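You operate a simulated robot arm through the tools that you are given. There is no shell and no other tool.

The job below is to be done with a simulated robot arm. You get a single attempt, and the scene is never put back.

## Task
Empty the melon tub into tin Lot 26 and close it.
Fine: lay the tin's lid on the narrow mat meanwhile and close with that same lid; the white tub goes back. Set down upright: what you pick out.
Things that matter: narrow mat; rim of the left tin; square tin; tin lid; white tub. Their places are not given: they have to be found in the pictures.

The check looks at the end state, three seconds after you hand in, the way a careful person would. Anything else that was tipped, shoved, dropped, spilled or broken makes it a failure. Lids that push on must go on centred and level and be pressed home; caps that screw on are set level and turned clockwise until they are tight.

## Robot
A 7-joint arm with a two-finger parallel gripper, fixed in place. Base frame: the origin is on the floor under the middle of its stand, x ahead of it, y to its left, z up. Units: mm, rad, N and s.
It reaches about 1058 mm from its shoulder. Its first joint turns from -2.897 to 2.897 rad. Payload 4.4 kg.
The tool frame sits at the grasp point between the pads (the TCP): z along the fingers, y along the line on which they close. The tips reach 23 mm beyond it. The gripper opens to 94 mm. The fingers are 38 mm wide and 10 mm thick; the gripper's body (54 by 96 mm) begins 39 mm behind the TCP.
Orientation is told as [roll, pitch, yaw] about the base's x, y, z axes, in that order, counted from this pose: with the fingers straight down and closing along the base's y, the tool's x points along the base's -x, its y along +y and its z along -z.

## Interface
- The arm moves only by the tool move_arm. Its argument "targets" is a list that holds one entry, the list of rows, each a list of 6 numbers: the shift along the tool's x, y, z in mm, then the turn, a rotation vector about the tool's x, y, z in rad. In form: [[[x, y, z, ax, ay, az], ...]]. A call has 1 to 20 rows; each row shifts and turns the commanded pose from where the row before left it, along the tool's axes as they then stand. "jaw" is the opening in per cent of the stroke, from 0 (shut) to 100 (fully open), set as the call begins (left out, the last holds). A row lasts 0.2 s, in which the tool goes at most 50 mm and 0.15 rad; a call with a longer step from one row to the next is refused whole, and so is a gripper value outside its range. Where a pose cannot be reached the arm comes as near as it can. A force on the tool above 40 N (or 10 N above the force at the start of the call, whichever is more), or a blocked arm, ends the call early, and 0.2 s more pass. Each finger travels about 108 mm/s and halts on what it meets, pressing with about 44 N; the grip force reading is that of the motor and also rises with nothing between the fingers. The clock runs only during rows and for 0.2 s after the last one: add rows that do not move to give the fingers time. It gives the time, the measured TCP pose, the force on the tool (base axes), the opening and the grip force at its end, in the units of the frame above (readings bear some noise), with the torque about the TCP (base axes, N m) and any sound that the robot's microphone picked up.
- Cameras (640 x 400 px; columns grow to the right, rows downward): "scene" is fixed at [398.7, 499.3, 1580.4]; the picture's right is [-0.83, -0.55, 0.00], its down [-0.42, 0.64, -0.64] and it looks along [0.35, -0.53, -0.77] (base axes); focal length 364 px, centre (320, 200). "wrist" rides on the gripper at [86, 16, -74] in the tool frame; the picture's right is [-0.18, 0.98, 0.00], its down [-0.58, -0.11, -0.81] and it looks along [-0.79, -0.15, 0.59] (tool axes); focal length 243 px, centre (320, 200).
- capture(camera): a new picture of that camera. The clock stands still meanwhile.
- probe_pixels(camera, pixels): there is no depth. For up to 12 entries [column, row, z] of the newest picture of that camera ("zoom" is the newest enlarged one), the place [x, y] in the base frame at which the ray of that pixel passes the height z, good to about 3 mm. The clock stands still meanwhile.
- close_up(camera, box): a new picture of the part [left, top, right, bottom] of that camera's present view, enlarged. The clock stands still meanwhile.
- sign_off(): hands the job in; it is judged then, once.

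Unless the task says otherwise, let go and move clear before handing in.

The tools are called after "Call:" by a JSON object that holds its "method" and its "body". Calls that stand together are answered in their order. move_arm: Moves the arm, as the interface text tells. Its arguments: {"type":"object","properties":{"targets":{"type":"array","items":{"type":"array","items":{"type":"array","items":{"type":"number"}}}},"jaw":{"type":"number"}},"required":["targets"]} The other tools are called the same way: capture (camera) takes a picture; probe_pixels (camera, pixels) gives the place at which the rays of pixels pass given heights; close_up (camera, box) takes an enlarged picture of a part of a camera's view; sign_off () hands the job in.

At the start:

```text
time: 0.0
ee_pos: [504.1, 220.2, 1245.5]
tool_rot: [0.0, 0.0, -0.001]
contact_force: [0.6, 0.0, 0.9]
torque: [0.02, 0.03, 0.0]
gripper_width: 94.6
finger_force: 0.0
```

scene: 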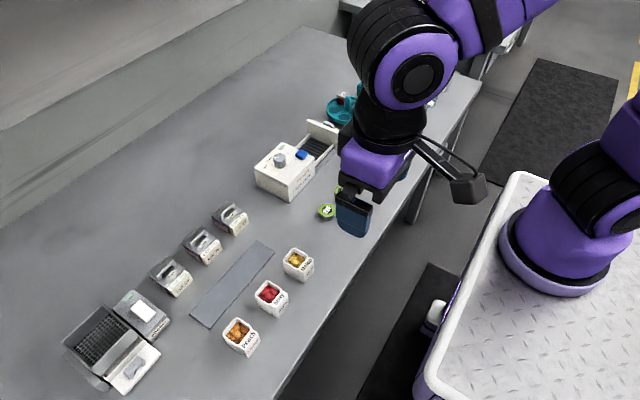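
wrist: 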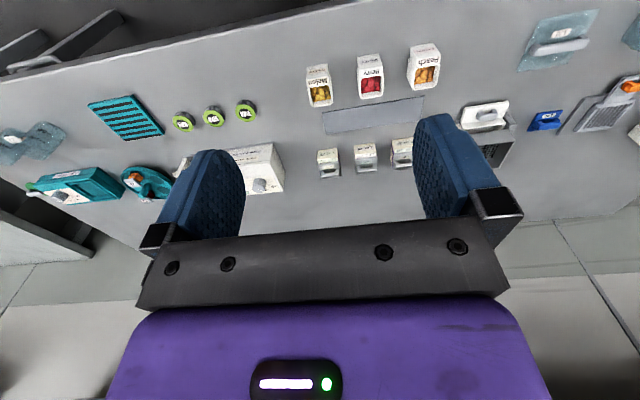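

The scene picture shows three white tubs near (298,264), (271,297), (241,337), a narrow mat at (233,284) and three tins at (230,218), (201,245), (171,277). I'll zoom in to read the labels and see the details.

Call:
{"method": "close_up", "body": {"camera": "scene", "box": [140, 190, 340, 315]}}

Call:
{"method": "close_up", "body": {"camera": "scene", "box": [140, 195, 260, 300]}}

Call:
{"method": "close_up", "body": {"camera": "wrist", "box": [240, 30, 500, 190]}}

Call:
{"method": "close_up", "body": {"camera": "scene", "box": [50, 280, 210, 400]}}

```text
3.20 times, centred on (240, 252) of scene
```

zoom: 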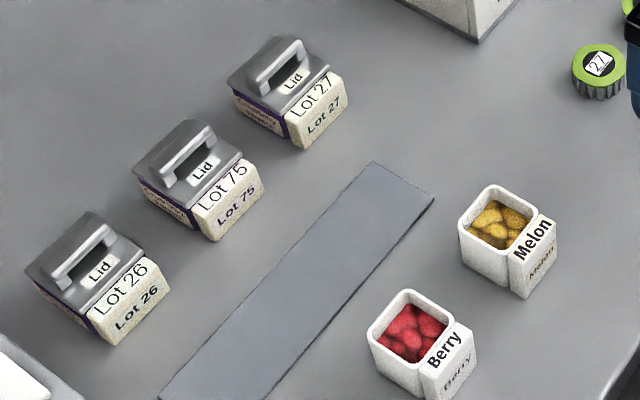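

```text
3.81 times, centred on (200, 248) of scene
```

zoom: 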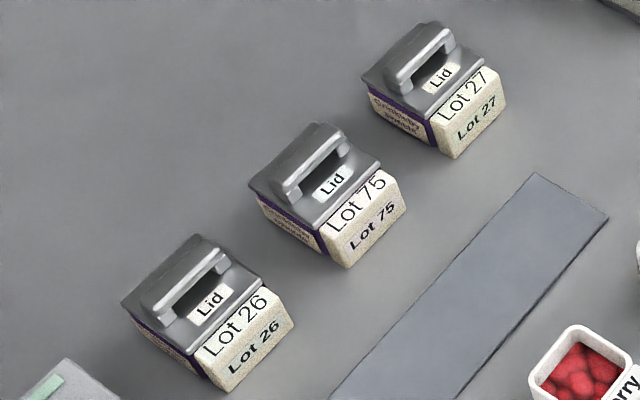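

```text
2.46 times, centred on (370, 110) of wrist
```

zoom: 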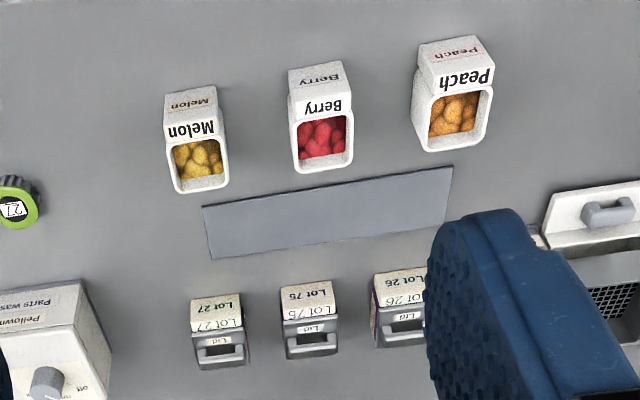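

```text
3.33 times, centred on (130, 340) of scene
```

zoom: 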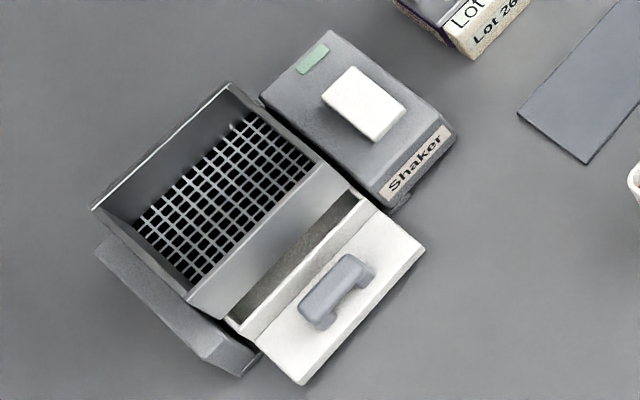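

The tins read Lot 27, Lot 75 and Lot 26 (lower-left one), each with a grey lid with a bridge handle; the melon tub is the rightmost white one at about (298,264). I'll triangulate the table height by probing mat corners in both views.

Call:
{"method": "probe_pixels", "body": {"camera": "scene", "pixels": [[256.6, 240.6, 700], [256.6, 240.6, 750], [256.6, 240.6, 800], [275.3, 253.4, 700], [275.3, 253.4, 750], [275.3, 253.4, 800], [190, 315, 700], [190, 315, 750], [190, 315, 800]]}}

Call:
{"method": "probe_pixels", "body": {"camera": "wrist", "pixels": [[325.4, 135, 700], [325.4, 135, 750], [325.4, 135, 800], [322.5, 114.2, 700], [322.5, 114.2, 750], [322.5, 114.2, 800], [421, 116.6, 700], [421, 116.6, 750], [421, 116.6, 800]]}}

```text
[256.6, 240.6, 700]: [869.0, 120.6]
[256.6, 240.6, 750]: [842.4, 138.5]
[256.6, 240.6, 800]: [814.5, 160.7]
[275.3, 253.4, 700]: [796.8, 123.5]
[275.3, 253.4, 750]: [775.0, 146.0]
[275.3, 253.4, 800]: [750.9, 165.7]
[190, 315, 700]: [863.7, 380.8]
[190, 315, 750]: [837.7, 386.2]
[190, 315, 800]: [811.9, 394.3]
```

```text
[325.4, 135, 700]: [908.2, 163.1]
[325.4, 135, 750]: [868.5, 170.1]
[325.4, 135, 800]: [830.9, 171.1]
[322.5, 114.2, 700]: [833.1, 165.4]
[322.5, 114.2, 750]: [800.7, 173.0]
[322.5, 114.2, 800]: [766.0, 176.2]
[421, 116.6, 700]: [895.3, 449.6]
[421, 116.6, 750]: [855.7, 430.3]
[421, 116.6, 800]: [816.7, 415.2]
```

Intersecting both views puts the table top near z≈840. I'll probe the main objects at about that height before moving the arm for closer pictures.

Call:
{"method": "probe_pixels", "body": {"camera": "scene", "pixels": [[256.6, 240.6, 840], [275.3, 253.4, 840], [190, 315, 840], [171.1, 298.4, 840], [194, 279, 840], [147.8, 274.2, 890], [167.2, 256.7, 890], [186.1, 268.2, 890], [166.4, 287.9, 890], [303.4, 283, 840], [285, 264, 900], [313, 264, 840]]}}

Call:
{"method": "close_up", "body": {"camera": "scene", "box": [260, 230, 340, 290]}}

Call:
{"method": "close_up", "body": {"camera": "scene", "box": [140, 245, 220, 305]}}

```text
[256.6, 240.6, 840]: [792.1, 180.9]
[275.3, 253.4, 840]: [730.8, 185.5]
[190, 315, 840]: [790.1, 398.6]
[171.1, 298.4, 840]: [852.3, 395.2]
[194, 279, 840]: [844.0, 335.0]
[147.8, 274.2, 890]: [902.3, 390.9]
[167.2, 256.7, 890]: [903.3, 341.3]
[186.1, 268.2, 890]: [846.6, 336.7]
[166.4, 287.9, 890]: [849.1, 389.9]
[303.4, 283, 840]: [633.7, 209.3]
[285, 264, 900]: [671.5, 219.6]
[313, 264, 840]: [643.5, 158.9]
```

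```text
6.67 times, centred on (300, 260) of scene
```

zoom: 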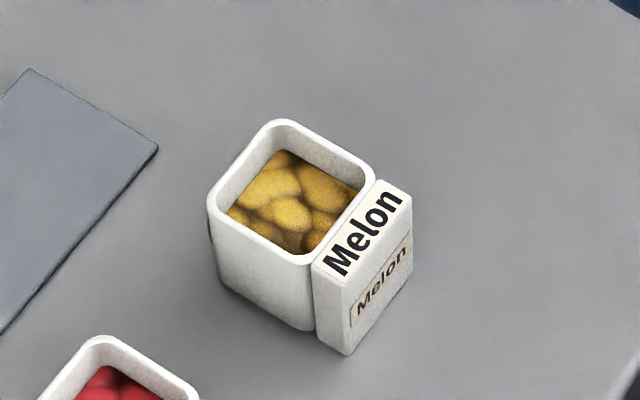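

```text
6.67 times, centred on (180, 275) of scene
```

zoom: 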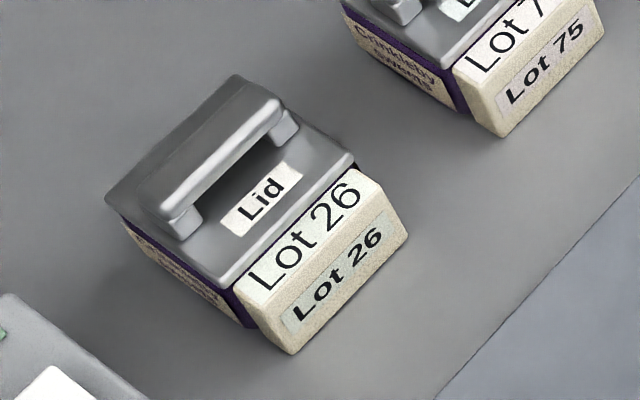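

The tub is about 45 mm square with a label block on the robot side, and tin Lot 26 sits near (875,365) with the handle bar running along y. I'll move the arm closer and lower for a better wrist picture.

Call:
{"method": "move_arm", "body": {"targets": [[[-18, 14, 24, 0, 0, 0], [-18, 14, 24, 0, 0, 0], [-18, 14, 24, 0, 0, 0], [-18, 14, 24, 0, 0, 0], [-18, 14, 24, 0, 0, 0], [-18, 14, 24, 0, 0, 0], [-18, 14, 24, 0, 0, 0], [-18, 14, 24, 0, 0, 0], [0, 0, 0, 0, 0, 0], [0, 0, 0, 0, 0, 0]]], "jaw": 100}}

Call:
{"method": "capture", "body": {"camera": "wrist"}}

Call:
{"method": "capture", "body": {"camera": "scene"}}

```text
time: 2.2
ee_pos: [648.4, 329.8, 1049.0]
tool_rot: [0.001, 0.002, 0.001]
contact_force: [0.2, -0.1, -0.2]
torque: [-0.01, 0.0, -0.03]
gripper_width: 93.9
finger_force: 0.0
```

```text
taken
```

wrist: 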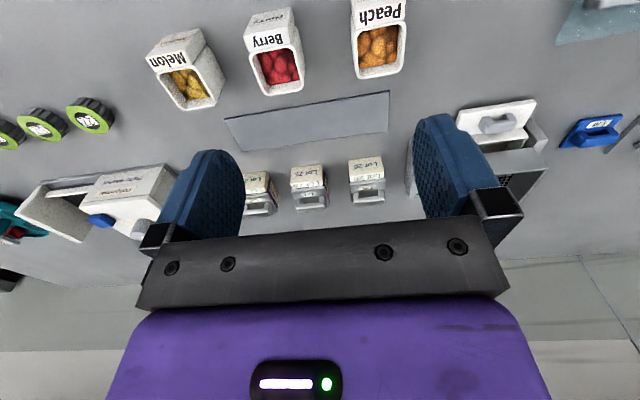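

```text
taken
```

scene: 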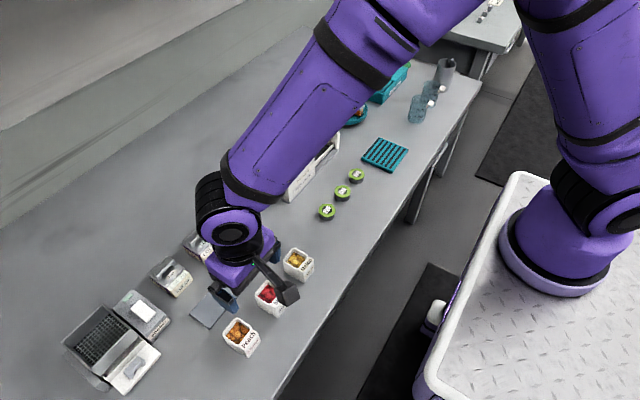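

The wrist view shows the Lot 26 tin at about (367,180) between the fingers. I'll move closer to it to measure the lid and handle.

Call:
{"method": "move_arm", "body": {"targets": [[[-20, 6, 14, 0, 0, 0], [-20, 6, 14, 0, 0, 0], [-20, 6, 14, 0, 0, 0], [-20, 6, 14, 0, 0, 0], [-20, 6, 14, 0, 0, 0], [-20, 6, 14, 0, 0, 0], [0, 0, 0, 0, 0, 0]]]}}

Call:
{"method": "capture", "body": {"camera": "wrist"}}

Call:
{"method": "close_up", "body": {"camera": "wrist", "box": [220, 60, 440, 240]}}

```text
time: 3.8
ee_pos: [768.4, 367.9, 967.1]
tool_rot: [0.001, 0.002, 0.002]
contact_force: [-0.2, 0.3, -0.4]
torque: [-0.01, -0.02, -0.01]
gripper_width: 94.1
finger_force: 0.0
```

```text
taken
```

wrist: 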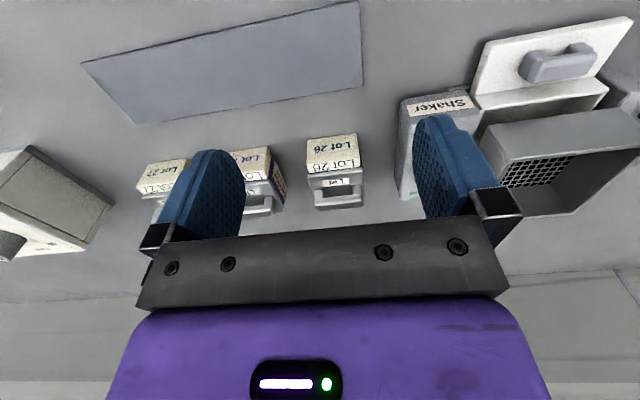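

```text
2.22 times, centred on (330, 150) of wrist
```

zoom: 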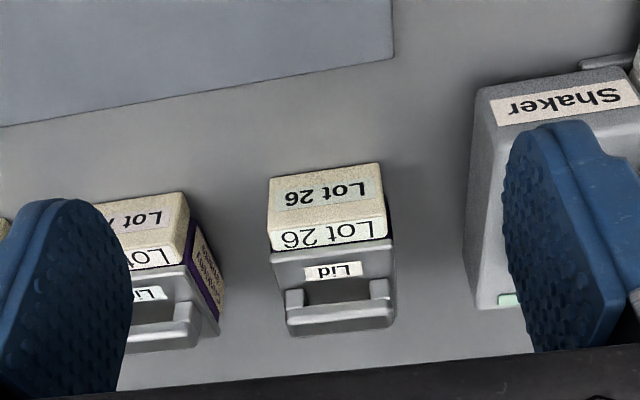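

The tin is now well seen in the wrist picture (lid front edge at zoom (270,250)–(388,240), handle at (292,325)–(395,310)). I'll triangulate these points against the scene view.

Call:
{"method": "probe_pixels", "body": {"camera": "zoom", "pixels": [[388, 240, 860], [388, 240, 900], [270, 250, 860], [270, 250, 900], [383, 165, 840], [383, 165, 880], [268, 178, 840], [268, 178, 880], [393, 57, 840], [385, 207, 840], [270, 232, 840], [290, 330, 900]]}}

Call:
{"method": "probe_pixels", "body": {"camera": "scene", "pixels": [[165.7, 287.3, 860], [165.7, 287.3, 900], [185.2, 269.7, 860], [185.2, 269.7, 900], [156.7, 276.5, 880], [156.7, 276.5, 920], [172.5, 260, 880], [172.5, 260, 920], [190, 304, 840], [210, 327, 840]]}}

```text
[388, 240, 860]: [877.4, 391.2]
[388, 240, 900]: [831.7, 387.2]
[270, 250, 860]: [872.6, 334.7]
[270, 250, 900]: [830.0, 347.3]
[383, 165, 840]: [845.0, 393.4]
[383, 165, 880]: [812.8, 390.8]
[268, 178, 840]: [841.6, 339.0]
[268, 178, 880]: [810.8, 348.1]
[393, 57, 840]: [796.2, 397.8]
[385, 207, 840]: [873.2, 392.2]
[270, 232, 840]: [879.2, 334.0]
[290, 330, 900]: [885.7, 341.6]
```

```text
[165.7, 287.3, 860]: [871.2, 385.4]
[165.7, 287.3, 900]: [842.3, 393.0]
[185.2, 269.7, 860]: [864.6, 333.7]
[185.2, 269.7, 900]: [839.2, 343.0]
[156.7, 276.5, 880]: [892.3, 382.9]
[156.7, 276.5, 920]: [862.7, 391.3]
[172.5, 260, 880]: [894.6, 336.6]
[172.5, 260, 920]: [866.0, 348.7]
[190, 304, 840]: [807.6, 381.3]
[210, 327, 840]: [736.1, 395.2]
```

The numbers put the lid's front edge near x≈856, y 338–389, z≈877, so the tin is centred around y≈364. I'll raise the arm and turn it about the tool z to see whether the 90°/180° yaws I need are reachable, and to get a side view of the tin.

Call:
{"method": "move_arm", "body": {"targets": [[[0, 0, -30, 0, 0, 0], [0, 0, -30, 0, 0, 0], [0, 0, -20, 0, 0, 0.1428], [0, 0, 0, 0, 0, 0.1428], [0, 0, 0, 0, 0, 0.1428], [0, 0, 0, 0, 0, 0.1428], [0, 0, 0, 0, 0, 0.1428], [0, 0, 0, 0, 0, 0.1428], [0, 0, 0, 0, 0, 0.1428], [0, 0, 0, 0, 0, 0.1428], [0, 0, 0, 0, 0, 0.1428], [0, 0, 0, 0, 0, 0.1428], [0, 0, 0, 0, 0, 0.1428], [0, 0, 0, 0, 0, 0]]]}}

Call:
{"method": "capture", "body": {"camera": "wrist"}}

Call:
{"method": "capture", "body": {"camera": "scene"}}

```text
time: 6.8
ee_pos: [768.6, 369.0, 1050.4]
tool_rot: [0.0, 0.0, -1.571]
contact_force: [0.1, -0.1, -0.4]
torque: [-0.01, 0.01, 0.01]
gripper_width: 93.9
finger_force: 0.1
```

```text
taken
```

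wrist: 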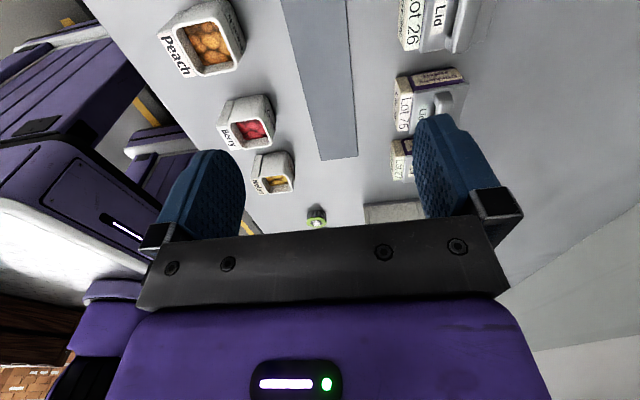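

```text
taken
```

scene: 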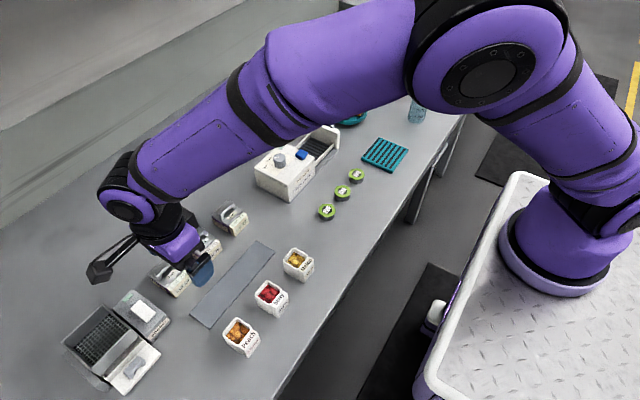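

The yaw of −90° works (tool_rot −1.571). I'll shift to the +y side of the tin so the wrist camera sees tin Lot 26 from the side for height measurement.

Call:
{"method": "move_arm", "body": {"targets": [[[25, 20, 0, 0, 0, 0], [25, 20, 0, 0, 0, 0], [25, 20, 10, 0, 0, 0], [25, 20, 10, 0, 0, 0], [10, 10, 15, 0, 0, 0], [0, 0, 0, 0, 0, 0]]]}}

Call:
{"method": "capture", "body": {"camera": "wrist"}}

Call:
{"method": "close_up", "body": {"camera": "wrist", "box": [200, 20, 440, 220]}}

Call:
{"method": "close_up", "body": {"camera": "scene", "box": [90, 230, 290, 380]}}

```text
time: 8.2
ee_pos: [855.7, 476.2, 1012.6]
tool_rot: [-0.001, 0.0, -1.569]
contact_force: [-0.1, -0.7, 0.1]
torque: [-0.04, -0.02, -0.01]
gripper_width: 94.0
finger_force: 0.0
```

```text
taken
```

wrist: 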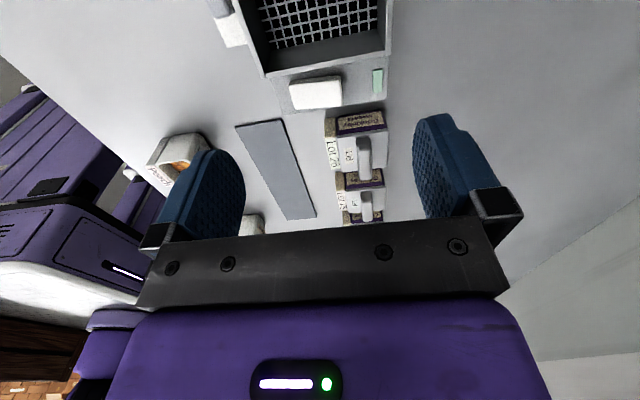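

```text
2.00 times, centred on (320, 120) of wrist
```

zoom: 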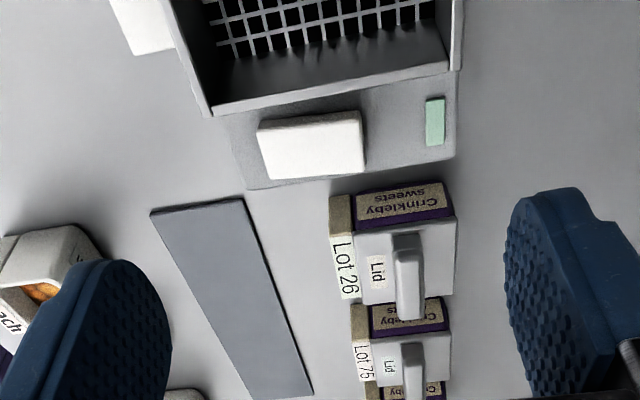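

```text
2.67 times, centred on (190, 305) of scene
```

zoom: 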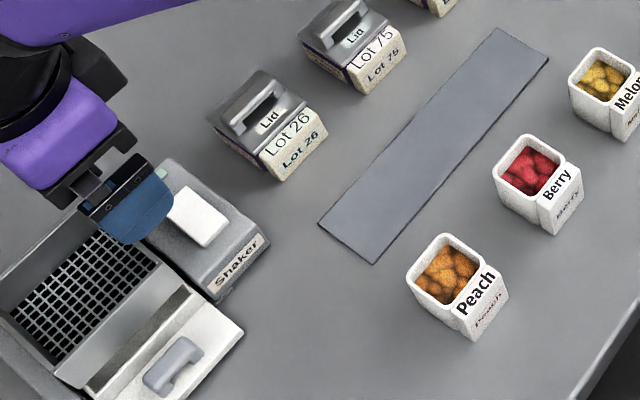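

I now have a side view: the tin's +y face base at zoom (355,193)–(447,183), lid edge at (352,232)–(456,218), and handle top from (405,235) to (410,320). I'll probe these, as well as mat edges, at different heights.

Call:
{"method": "probe_pixels", "body": {"camera": "zoom", "pixels": [[207, 120, 880]]}}

Call:
{"method": "close_up", "body": {"camera": "wrist", "box": [310, 95, 410, 185]}}

```text
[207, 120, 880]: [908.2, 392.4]
```

```text
4.44 times, centred on (360, 140) of wrist
```

zoom: 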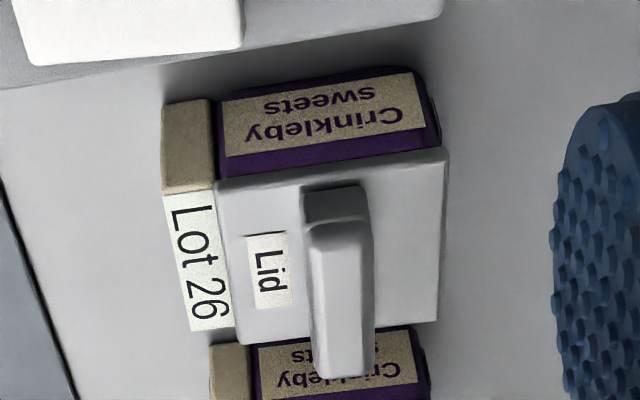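

This zoom is clear: lid corners at (218,185), (443,150), (437,322), (237,345); handle bar between columns 308–372. Probing these at candidate heights.

Call:
{"method": "probe_pixels", "body": {"camera": "zoom", "pixels": [[218, 185, 870], [218, 185, 890], [443, 150, 870], [443, 150, 890], [437, 322, 880], [237, 345, 880], [308, 228, 900], [370, 225, 900], [316, 375, 900], [375, 375, 900], [225, 97, 840], [430, 72, 840]]}}

Call:
{"method": "probe_pixels", "body": {"camera": "scene", "pixels": [[147.5, 275, 870], [147.5, 275, 890], [168.1, 289.2, 870], [168.1, 289.2, 890], [168.1, 256.2, 880], [189.1, 269.7, 880], [176, 298.2, 840]]}}

Call:
{"method": "close_up", "body": {"camera": "scene", "box": [140, 245, 200, 305]}}

```text
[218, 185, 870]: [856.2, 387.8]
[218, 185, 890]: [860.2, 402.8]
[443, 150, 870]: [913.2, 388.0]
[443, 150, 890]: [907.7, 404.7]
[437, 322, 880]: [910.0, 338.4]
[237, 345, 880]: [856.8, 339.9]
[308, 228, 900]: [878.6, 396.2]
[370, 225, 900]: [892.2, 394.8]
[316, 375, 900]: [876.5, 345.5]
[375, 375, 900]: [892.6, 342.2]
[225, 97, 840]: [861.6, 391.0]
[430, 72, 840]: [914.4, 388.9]
```

```text
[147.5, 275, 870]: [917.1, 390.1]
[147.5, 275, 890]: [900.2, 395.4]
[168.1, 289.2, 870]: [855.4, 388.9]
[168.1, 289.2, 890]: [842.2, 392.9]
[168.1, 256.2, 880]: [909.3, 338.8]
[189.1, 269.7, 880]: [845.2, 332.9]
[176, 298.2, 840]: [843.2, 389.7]
```

```text
6.67 times, centred on (170, 275) of scene
```

zoom: 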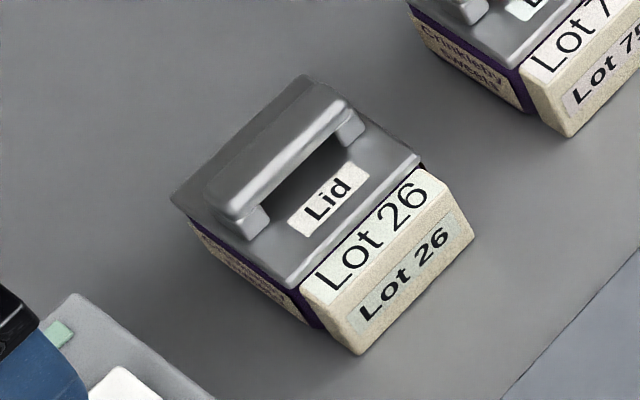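

Triangulation gives the lid plate at z≈872, spanning x≈858–912 and y≈339–391, with the handle bar (x≈877–892, along y) topping at about z≈887. I'll go above it with the fingers partly closed and check the alignment.

Call:
{"method": "move_arm", "body": {"targets": [[[-28, 7, 0, 0, 0, 0], [-28, 7, 10, 0, 0, 0], [-28, 7, 10, 0, 0, 0], [-28, 8, 20, 0, 0, 0], [0, 0, 20, 0, 0, 0], [0, 0, 0, 0, 0, 0], [0, 0, 0, 0, 0, 0]]], "jaw": 38}}

Call:
{"method": "capture", "body": {"camera": "wrist"}}

Call:
{"method": "close_up", "body": {"camera": "scene", "box": [110, 210, 230, 310]}}

```text
time: 9.8
ee_pos: [888.9, 367.8, 954.1]
tool_rot: [-0.001, 0.001, -1.568]
contact_force: [0.0, -0.8, 0.3]
torque: [-0.01, -0.01, 0.0]
gripper_width: 35.9
finger_force: 0.1
```

```text
taken
```

wrist: 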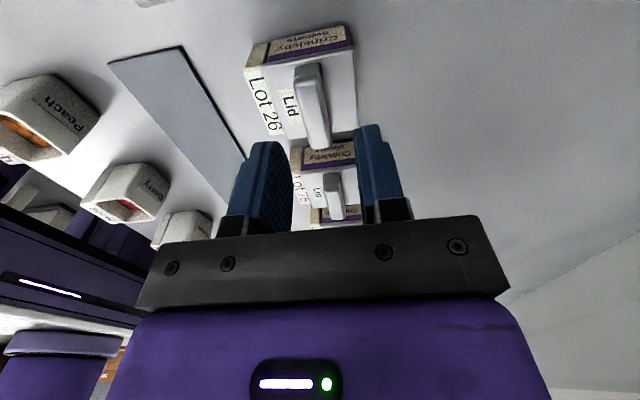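

```text
4.00 times, centred on (170, 260) of scene
```

zoom: 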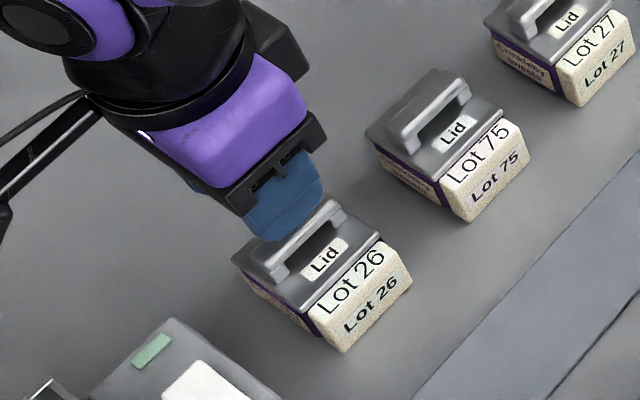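

The handle bar is visible in the wrist picture running from about (308,68) to (319,148). I'll probe it here to refine its centre.

Call:
{"method": "close_up", "body": {"camera": "wrist", "box": [230, 10, 390, 170]}}

Call:
{"method": "probe_pixels", "body": {"camera": "wrist", "pixels": [[295, 68, 887], [321, 65, 887], [305, 148, 887], [331, 146, 887], [270, 67, 872], [352, 50, 872]]}}

```text
2.50 times, centred on (310, 90) of wrist
```

zoom: 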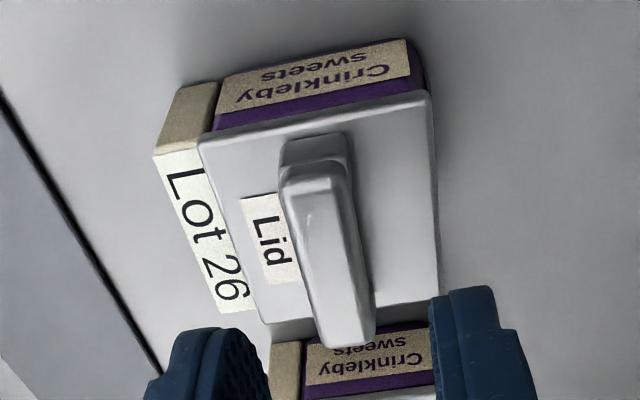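

```text
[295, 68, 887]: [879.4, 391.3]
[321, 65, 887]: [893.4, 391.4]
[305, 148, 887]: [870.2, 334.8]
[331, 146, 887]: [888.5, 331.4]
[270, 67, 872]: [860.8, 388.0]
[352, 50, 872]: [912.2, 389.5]
```

Refining with the sharper zoom: lid corners (200,140), (428,95), (265,325), (437,297), bar ends at (314,180) and (346,343).

Call:
{"method": "probe_pixels", "body": {"camera": "zoom", "pixels": [[200, 140, 872], [428, 95, 872], [265, 325, 872], [437, 297, 872], [314, 178, 880], [314, 178, 895], [346, 343, 880], [346, 343, 895], [283, 180, 890], [347, 173, 890], [320, 345, 890], [374, 340, 890]]}}

Call:
{"method": "probe_pixels", "body": {"camera": "scene", "pixels": [[165.8, 288, 872], [147.5, 275.3, 872], [168.2, 256.2, 872], [185, 268.2, 872], [157.2, 277.2, 880], [157.2, 277.2, 895], [173.8, 260.8, 880], [173.8, 260.8, 895]]}}

```text
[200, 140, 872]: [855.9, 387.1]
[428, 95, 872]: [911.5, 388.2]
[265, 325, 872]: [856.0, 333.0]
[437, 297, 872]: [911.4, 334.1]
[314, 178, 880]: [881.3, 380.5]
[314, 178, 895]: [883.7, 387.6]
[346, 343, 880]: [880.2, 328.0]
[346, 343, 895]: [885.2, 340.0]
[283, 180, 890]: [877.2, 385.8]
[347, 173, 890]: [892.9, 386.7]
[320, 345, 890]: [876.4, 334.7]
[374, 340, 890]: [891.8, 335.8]
```

```text
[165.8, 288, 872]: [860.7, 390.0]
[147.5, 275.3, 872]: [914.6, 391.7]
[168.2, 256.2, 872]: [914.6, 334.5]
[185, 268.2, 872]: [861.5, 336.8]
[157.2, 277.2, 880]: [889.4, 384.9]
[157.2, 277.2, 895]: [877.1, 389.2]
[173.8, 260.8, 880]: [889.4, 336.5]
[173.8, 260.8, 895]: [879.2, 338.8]
```

Both views agree: the lid is centred near (884.7, 363), the plate is at z≈875, and the bar centre is x≈884.5. I'll shift by (−4.5, −5) and descend to just above handle-top level, then look again.

Call:
{"method": "move_arm", "body": {"targets": [[[-5, -4.3, 0, 0, 0, 0], [0, 0, 10, 0, 0, 0], [0, 0, 10, 0, 0, 0], [0, 0, 10, 0, 0, 0], [0, 0, 7, 0, 0, 0], [0, 0, 0, 0, 0, 0]]]}}

Call:
{"method": "close_up", "body": {"camera": "wrist", "box": [200, 60, 440, 240]}}

Call:
{"method": "close_up", "body": {"camera": "scene", "box": [130, 230, 210, 300]}}

```text
time: 11.2
ee_pos: [882.2, 360.7, 917.7]
tool_rot: [0.001, -0.001, -1.569]
contact_force: [-0.1, -0.6, -0.3]
torque: [0.02, 0.0, -0.01]
gripper_width: 35.5
finger_force: 0.0
```

```text
2.22 times, centred on (320, 150) of wrist
```

zoom: 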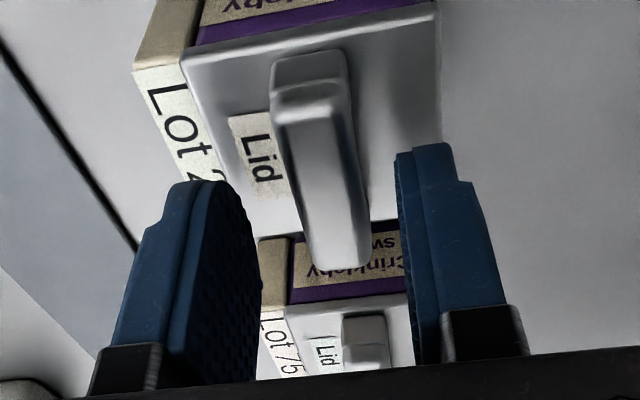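

```text
5.71 times, centred on (170, 265) of scene
```

zoom: 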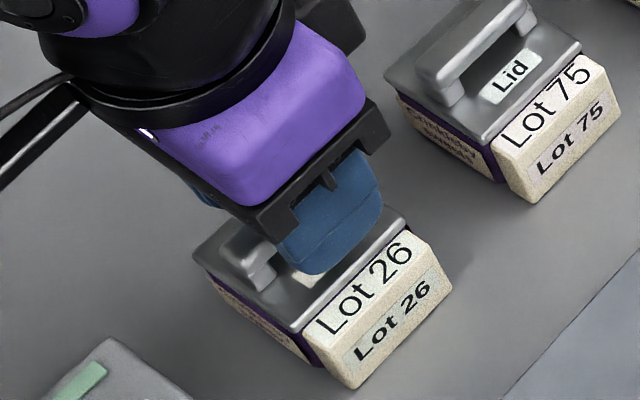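

The bar sits between the two fingers with clearance on both sides. I'll descend in small steps until the tips are just above the lid plate.

Call:
{"method": "move_arm", "body": {"targets": [[[0, 0, 4, 0, 0, 0], [0, 0, 4, 0, 0, 0], [0, 0, 3, 0, 0, 0], [0, 0, 2, 0, 0, 0], [0, 0, 2, 0, 0, 0], [0, 0, 0, 0, 0, 0]]]}}

Call:
{"method": "close_up", "body": {"camera": "wrist", "box": [200, 60, 440, 240]}}

Call:
{"method": "close_up", "body": {"camera": "scene", "box": [130, 230, 210, 300]}}

```text
time: 12.6
ee_pos: [883.5, 361.5, 903.1]
tool_rot: [0.003, 0.001, -1.568]
contact_force: [0.4, 0.2, 20.7]
torque: [-0.03, 0.02, 0.0]
gripper_width: 35.9
finger_force: 0.1
```

```text
2.22 times, centred on (320, 150) of wrist
```

zoom: 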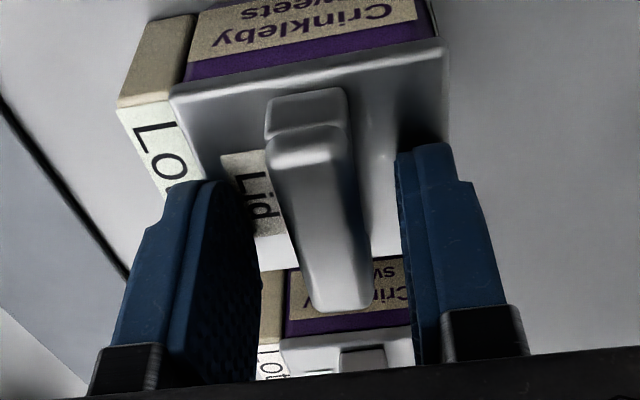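

```text
5.71 times, centred on (170, 265) of scene
```

zoom: 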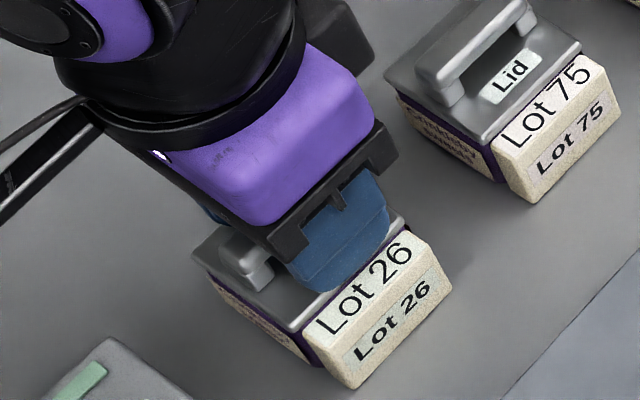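

The tips touched the lid plate (20.7 N up at TCP z=903.1, so the plate is at ≈880). I'll back off 2.5 mm and close on the handle bar.

Call:
{"method": "move_arm", "body": {"targets": [[[0, 0, -2.5, 0, 0, 0], [0, 0, 0, 0, 0, 0]]]}}

Call:
{"method": "move_arm", "body": {"targets": [[[0, 0, 0, 0, 0, 0], [0, 0, 0, 0, 0, 0], [0, 0, 0, 0, 0, 0], [0, 0, 0, 0, 0, 0]]], "jaw": 0}}

Call:
{"method": "close_up", "body": {"camera": "wrist", "box": [200, 60, 440, 240]}}

```text
time: 13.2
ee_pos: [882.2, 361.0, 904.8]
tool_rot: [0.0, 0.001, -1.569]
contact_force: [2.0, 0.0, 10.1]
torque: [0.06, -0.06, 0.0]
gripper_width: 35.8
finger_force: 0.0
```

```text
time: 14.2
ee_pos: [883.7, 361.1, 905.5]
tool_rot: [0.001, 0.0, -1.571]
contact_force: [-0.6, -1.0, 7.1]
torque: [-0.01, 0.03, 0.04]
gripper_width: 15.0
finger_force: 43.7
```

```text
2.22 times, centred on (320, 150) of wrist
```

zoom: 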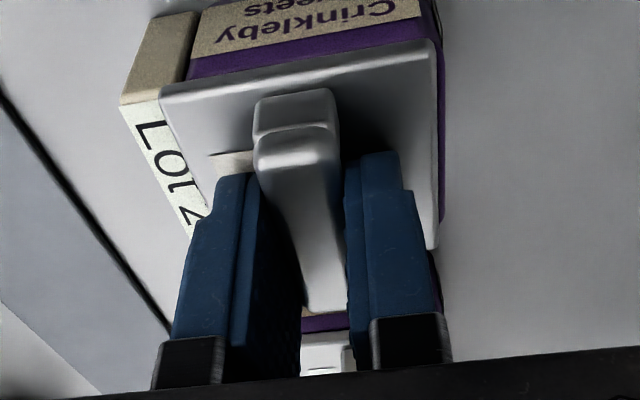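

The bar is gripped (opening 15.0 mm, 43.7 N). I'll lift slowly straight up and watch the forces.

Call:
{"method": "move_arm", "body": {"targets": [[[0, 0, -3, 0, 0, 0], [0, 0, -3, 0, 0, 0], [0, 0, -4, 0, 0, 0], [0, 0, 0, 0, 0, 0]]]}}

Call:
{"method": "close_up", "body": {"camera": "wrist", "box": [200, 60, 440, 240]}}

Call:
{"method": "close_up", "body": {"camera": "scene", "box": [130, 230, 210, 300]}}

```text
time: 15.2
ee_pos: [882.9, 361.1, 913.6]
tool_rot: [0.0, 0.001, -1.57]
contact_force: [0.7, 0.2, 0.0]
torque: [-0.04, 0.02, 0.0]
gripper_width: 15.1
finger_force: 43.9
```

```text
2.22 times, centred on (320, 150) of wrist
```

zoom: 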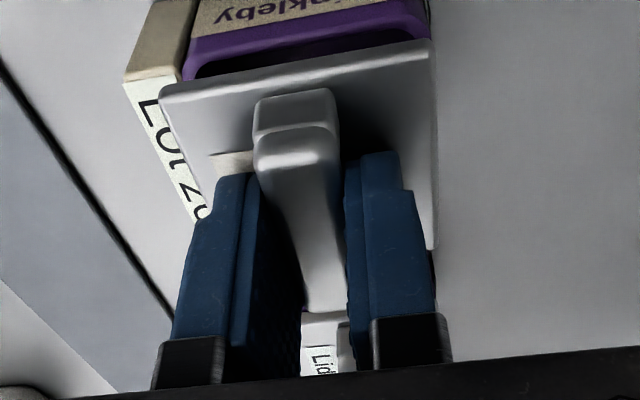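

```text
5.71 times, centred on (170, 265) of scene
```

zoom: 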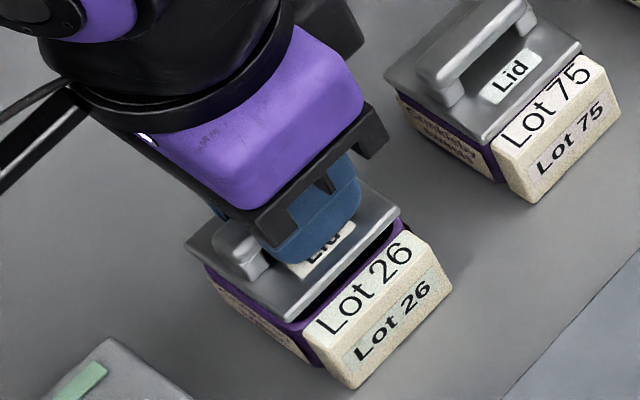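

The lid came free cleanly and the tin stayed put. Now I'll raise it and measure the mat corners precisely in the scene picture.

Call:
{"method": "move_arm", "body": {"targets": [[[0, 0, -20, 0, 0, 0], [0, 0, -20, 0, 0, 0], [0, 0, -10, 0, 0, 0], [0, 0, 0, 0, 0, 0]]]}}

Call:
{"method": "close_up", "body": {"camera": "scene", "box": [180, 230, 300, 340]}}

Call:
{"method": "close_up", "body": {"camera": "scene", "box": [130, 220, 210, 300]}}

Call:
{"method": "capture", "body": {"camera": "wrist"}}

```text
time: 16.2
ee_pos: [884.2, 361.6, 964.0]
tool_rot: [0.0, -0.001, -1.571]
contact_force: [0.6, 0.5, -0.1]
torque: [-0.04, 0.04, 0.0]
gripper_width: 15.2
finger_force: 43.8
```

```text
3.64 times, centred on (240, 285) of scene
```

zoom: 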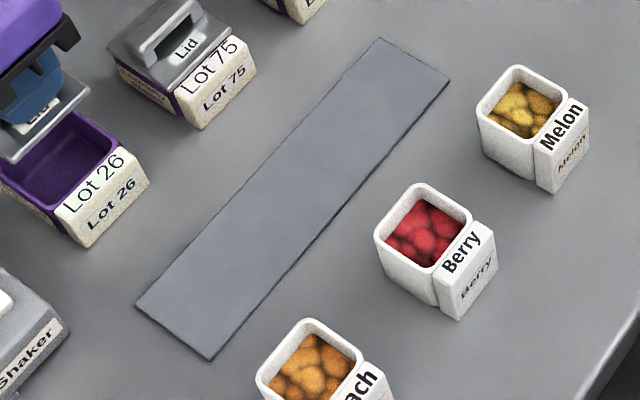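

```text
5.00 times, centred on (170, 260) of scene
```

zoom: 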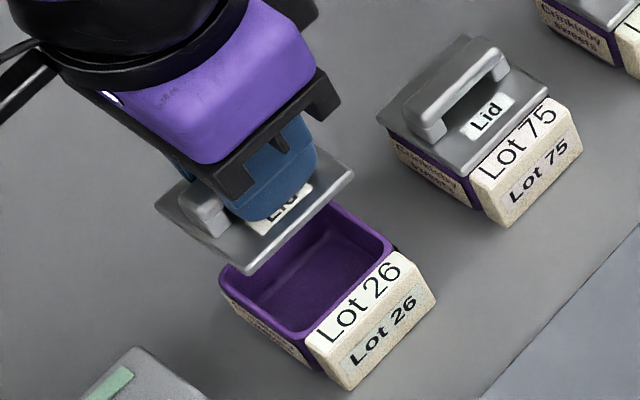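

```text
taken
```

wrist: 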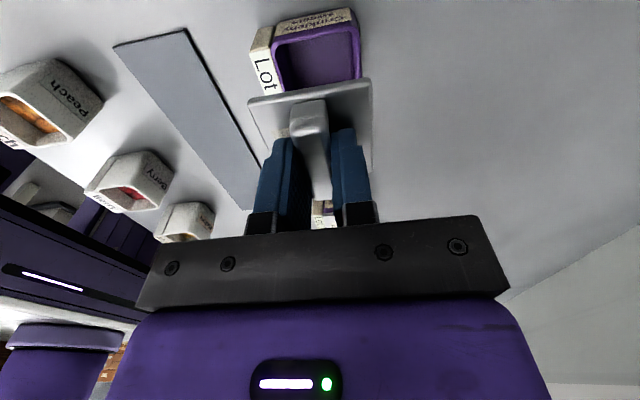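

The tin is open and empty (purple inside). I'll probe the mat corners in both views now.

Call:
{"method": "probe_pixels", "body": {"camera": "scene", "pixels": [[189.2, 313.9, 843], [209.2, 329.0, 843], [256.5, 240.5, 843], [275.7, 252.1, 843], [222.8, 277.2, 843], [242.5, 290.5, 843]]}}

Call:
{"method": "probe_pixels", "body": {"camera": "wrist", "pixels": [[113, 46, 843], [186, 29, 843], [186, 133, 843], [226, 98, 843], [113, 46, 838], [186, 29, 838]]}}

```text
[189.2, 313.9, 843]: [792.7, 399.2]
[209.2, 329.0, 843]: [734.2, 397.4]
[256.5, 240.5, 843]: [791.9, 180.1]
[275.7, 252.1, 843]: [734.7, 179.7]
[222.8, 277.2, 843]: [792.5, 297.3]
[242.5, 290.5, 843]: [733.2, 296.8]
```

```text
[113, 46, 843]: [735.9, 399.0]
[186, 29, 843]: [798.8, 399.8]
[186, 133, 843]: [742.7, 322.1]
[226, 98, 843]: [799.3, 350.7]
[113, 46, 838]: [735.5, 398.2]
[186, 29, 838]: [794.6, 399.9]
```

The mat spans x≈734–795 and y≈180–399, so its centre line is x≈764.5. I'll carry the lid over to (764.5, 300) and lower part-way.

Call:
{"method": "move_arm", "body": {"targets": [[[-10.2, -19.8, 0, 0, 0, 0], [-10.2, -19.8, 0, 0, 0, 0], [-10.2, -19.8, 0, 0, 0, 0], [-10.2, -19.8, 0, 0, 0, 0], [-10.2, -19.8, 0, 0, 0, 0], [-10.2, -19.6, 0, 0, 0, 0], [0, 0, 20, 0, 0, 0], [0, 0, 20, 0, 0, 0], [0, 0, 15, 0, 0, 0], [0, 0, 10, 0, 0, 0], [0, 0, 0, 0, 0, 0]]]}}

Call:
{"method": "close_up", "body": {"camera": "scene", "box": [180, 230, 300, 340]}}

Call:
{"method": "capture", "body": {"camera": "wrist"}}

```text
time: 18.6
ee_pos: [764.7, 299.3, 901.4]
tool_rot: [0.0, -0.001, -1.568]
contact_force: [0.3, 1.0, -1.1]
torque: [0.0, 0.03, 0.0]
gripper_width: 14.8
finger_force: 44.3
```

```text
3.64 times, centred on (240, 285) of scene
```

zoom: 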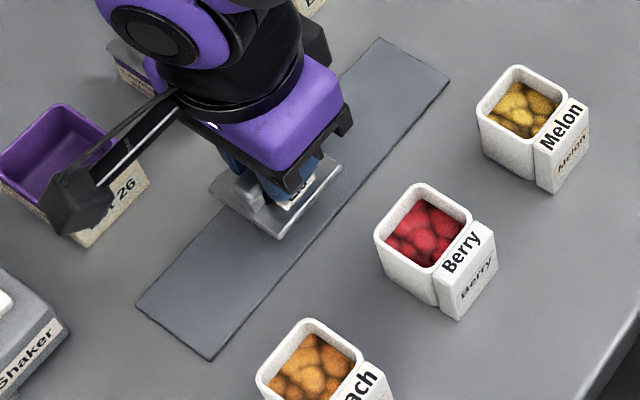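

```text
taken
```

wrist: 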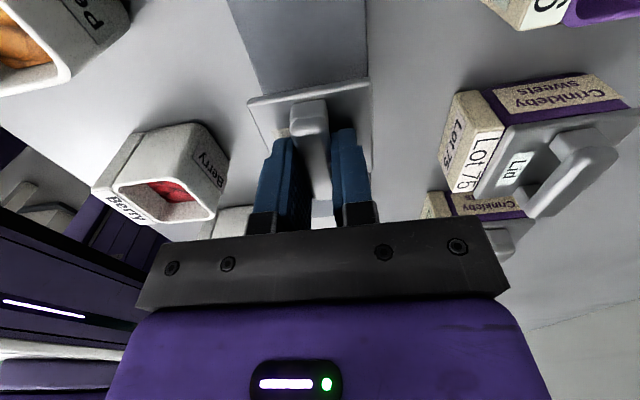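

The lid hangs level above the mat, centred across it. I'll lower in 2.5 mm steps until contact stops the motion.

Call:
{"method": "move_arm", "body": {"targets": [[[0, 0, 3, 0, 0, 0], [0, 0, 3, 0, 0, 0], [0, 0, 3, 0, 0, 0], [0, 0, 2, 0, 0, 0], [0, 0, 2, 0, 0, 0], [0, 0, 2, 0, 0, 0], [0, 0, 2, 0, 0, 0], [0, 0, 2, 0, 0, 0], [0, 0, 2, 0, 0, 0], [0, 0, 2, 0, 0, 0]]]}}

Call:
{"method": "close_up", "body": {"camera": "scene", "box": [180, 230, 300, 340]}}

```text
time: 20.8
ee_pos: [763.6, 298.7, 877.1]
tool_rot: [0.0, 0.0, -1.57]
contact_force: [-0.7, -0.1, -0.1]
torque: [0.0, -0.02, -0.03]
gripper_width: 14.4
finger_force: 43.9
```

```text
3.64 times, centred on (240, 285) of scene
```

zoom: 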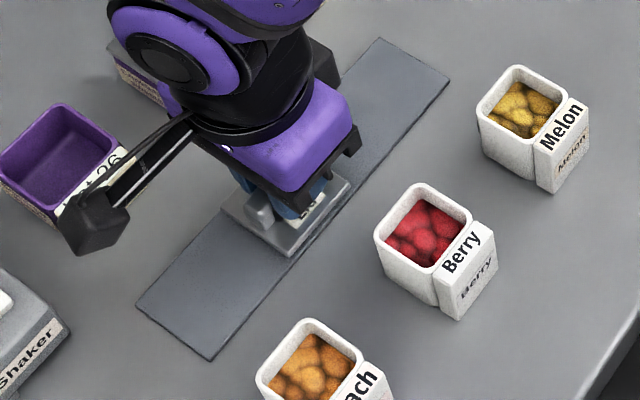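

No contact yet at z=877. I'll continue lowering in 1.5 mm steps.

Call:
{"method": "move_arm", "body": {"targets": [[[0, 0, 1.5, 0, 0, 0], [0, 0, 1.5, 0, 0, 0], [0, 0, 1.5, 0, 0, 0], [0, 0, 1.5, 0, 0, 0], [0, 0, 1.5, 0, 0, 0], [0, 0, 1.5, 0, 0, 0]]]}}

Call:
{"method": "close_up", "body": {"camera": "scene", "box": [190, 250, 260, 310]}}

```text
time: 22.2
ee_pos: [765.5, 300.3, 872.4]
tool_rot: [0.005, 0.003, -1.569]
contact_force: [-6.9, -5.0, 14.9]
torque: [-0.31, 0.23, -0.02]
gripper_width: 14.7
finger_force: 43.9
stopped in row 6: the force on the tool passed its limit at 44 N (the readings are from after the stop); the commanded pose is now the measured one
```

```text
6.67 times, centred on (225, 280) of scene
```

zoom: 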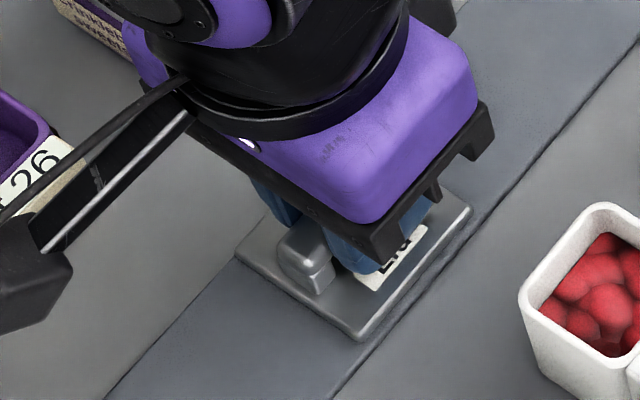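

The lid touched down on the mat (stop at 44 N, now TCP (765.5, 300.3, 872.4)). I'll relax by 0.7 mm and open the fingers to release it.

Call:
{"method": "move_arm", "body": {"targets": [[[0, 0, -0.7, 0, 0, 0], [0, 0, 0, 0, 0, 0]]]}}

Call:
{"method": "move_arm", "body": {"targets": [[[0, 0, 0, 0, 0, 0], [0, 0, 0, 0, 0, 0], [0, 0, 0, 0, 0, 0]]], "jaw": 38}}

Call:
{"method": "close_up", "body": {"camera": "wrist", "box": [200, 60, 440, 240]}}

Call:
{"method": "close_up", "body": {"camera": "scene", "box": [190, 250, 260, 310]}}

```text
time: 22.8
ee_pos: [766.0, 299.8, 873.4]
tool_rot: [0.006, 0.005, -1.569]
contact_force: [-7.8, -1.0, 10.2]
torque: [-0.2, 0.26, -0.07]
gripper_width: 14.9
finger_force: 44.1
```

```text
time: 23.6
ee_pos: [766.8, 299.4, 872.0]
tool_rot: [0.005, 0.003, -1.568]
contact_force: [5.3, -1.0, 9.2]
torque: [-0.07, 0.01, 0.03]
gripper_width: 34.4
finger_force: 0.0
```

```text
2.22 times, centred on (320, 150) of wrist
```

zoom: 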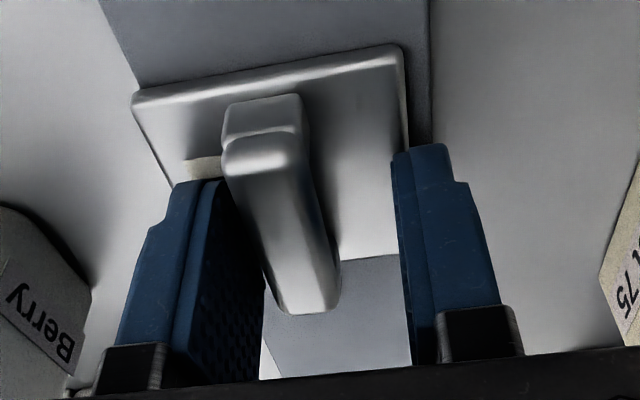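

```text
6.67 times, centred on (225, 280) of scene
```

zoom: 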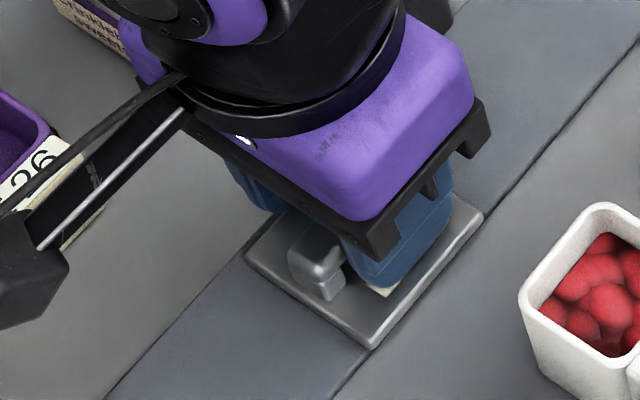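

On opening, the lid seems to have shifted a few mm toward −x (handle near the left finger). I'll rise straight up and examine where it lies.

Call:
{"method": "move_arm", "body": {"targets": [[[0, 0, -1, 0, 0, 0], [0, 0, -2, 0, 0, 0], [0, 0, -5, 0, 0, 0], [0, 0, -10, 0, 0, 0], [0, 0, -20, 0, 0, 0], [0, 0, -20, 0, 0, 0], [0, 0, -20, 0, 0, 0], [0, 0, 0, 0, 0, 0]]]}}

Call:
{"method": "close_up", "body": {"camera": "wrist", "box": [200, 20, 440, 200]}}

Call:
{"method": "close_up", "body": {"camera": "scene", "box": [190, 250, 260, 310]}}

```text
time: 25.4
ee_pos: [764.2, 298.7, 950.6]
tool_rot: [0.006, 0.004, -1.57]
contact_force: [-0.2, -0.2, 1.0]
torque: [0.01, 0.03, 0.0]
gripper_width: 35.7
finger_force: 0.0
```

```text
2.22 times, centred on (320, 110) of wrist
```

zoom: 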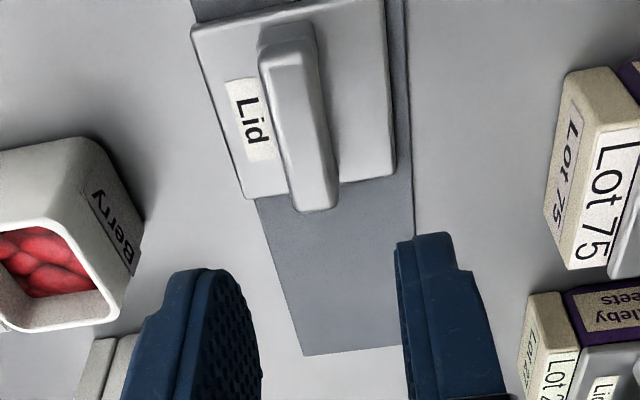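

```text
6.67 times, centred on (225, 280) of scene
```

zoom: 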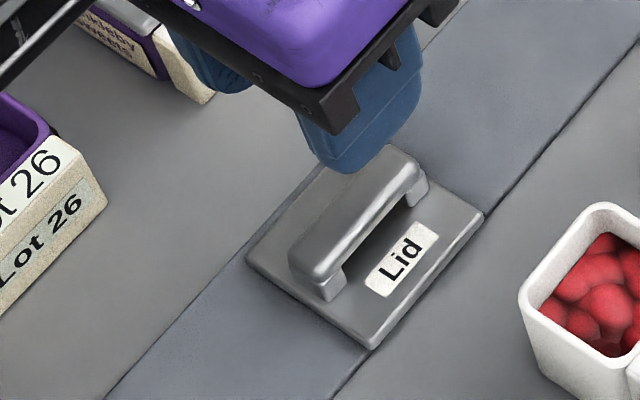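

The lid now overhangs the mat's −x edge by a few mm (the finger tips had been resting on the plate and dragged it). I'll measure the present lid position to re-grip it higher and recentre it.

Call:
{"method": "probe_pixels", "body": {"camera": "zoom", "pixels": [[247, 253, 849], [345, 160, 849], [484, 215, 849], [372, 347, 849], [345, 160, 845], [372, 347, 845]]}}

Call:
{"method": "close_up", "body": {"camera": "wrist", "box": [250, 0, 390, 120]}}

```text
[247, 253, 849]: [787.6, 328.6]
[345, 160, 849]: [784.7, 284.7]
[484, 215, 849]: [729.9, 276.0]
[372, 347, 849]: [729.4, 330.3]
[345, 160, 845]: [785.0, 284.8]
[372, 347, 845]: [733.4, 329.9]
```

```text
3.33 times, centred on (320, 60) of wrist
```

zoom: 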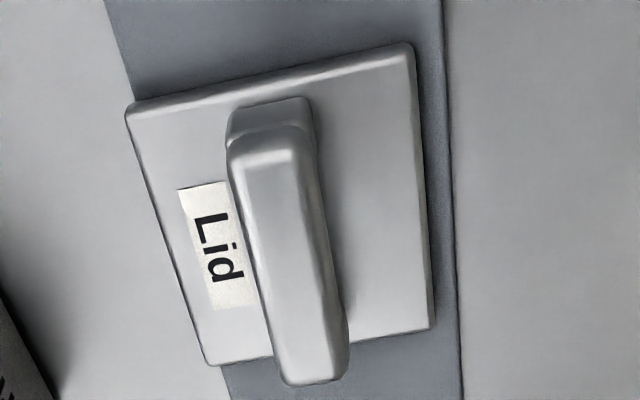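

Call:
{"method": "probe_pixels", "body": {"camera": "zoom", "pixels": [[127, 110, 849], [410, 45, 849], [208, 365, 849], [432, 328, 849], [230, 142, 862], [315, 130, 862], [283, 383, 862], [348, 376, 862], [108, 10, 842], [441, 10, 842], [228, 395, 842], [462, 395, 842]]}}

```text
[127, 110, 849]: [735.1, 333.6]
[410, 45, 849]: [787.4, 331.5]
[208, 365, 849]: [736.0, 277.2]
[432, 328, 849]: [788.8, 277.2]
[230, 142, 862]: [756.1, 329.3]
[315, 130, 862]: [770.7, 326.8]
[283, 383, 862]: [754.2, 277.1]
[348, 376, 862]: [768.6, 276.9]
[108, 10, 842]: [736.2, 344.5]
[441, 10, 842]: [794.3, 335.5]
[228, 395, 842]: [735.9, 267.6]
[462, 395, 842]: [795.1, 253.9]
```

The lid lies about 3 mm off-centre toward −x (its edge is right at the mat's edge), with its handle centre at x≈762.4. I'll level the tool, go down with the tips about 4 mm above the plate, and close/open gently so that the lid is recentred at x≈765.

Call:
{"method": "move_arm", "body": {"targets": [[[0, 0, 20, 0.0055, -0.004, 0], [0, 0, 20, 0, 0, 0], [0, 0, 20, 0, 0, 0], [0, 0, 8, 0, 0, 0], [0, 0, 4, 0, 0, 0], [0, 0, 2, 0, 0, 0], [0, 0, 0, 0, 0, 0]]], "jaw": 38}}

Call:
{"method": "close_up", "body": {"camera": "wrist", "box": [200, 60, 440, 240]}}

```text
time: 27.0
ee_pos: [766.1, 298.7, 876.5]
tool_rot: [-0.002, -0.002, -1.569]
contact_force: [0.0, 0.1, 0.2]
torque: [-0.01, -0.01, -0.02]
gripper_width: 35.7
finger_force: 0.0
```

```text
2.22 times, centred on (320, 150) of wrist
```

zoom: 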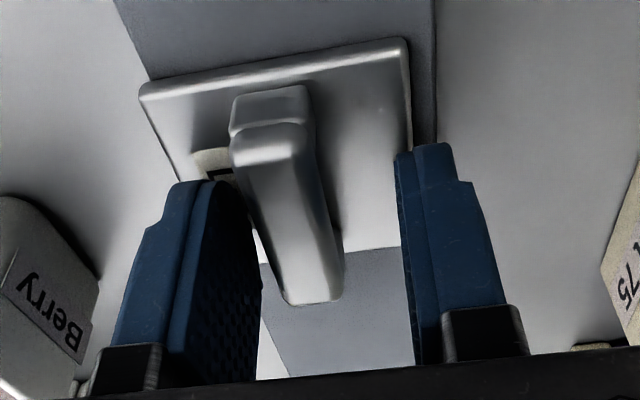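

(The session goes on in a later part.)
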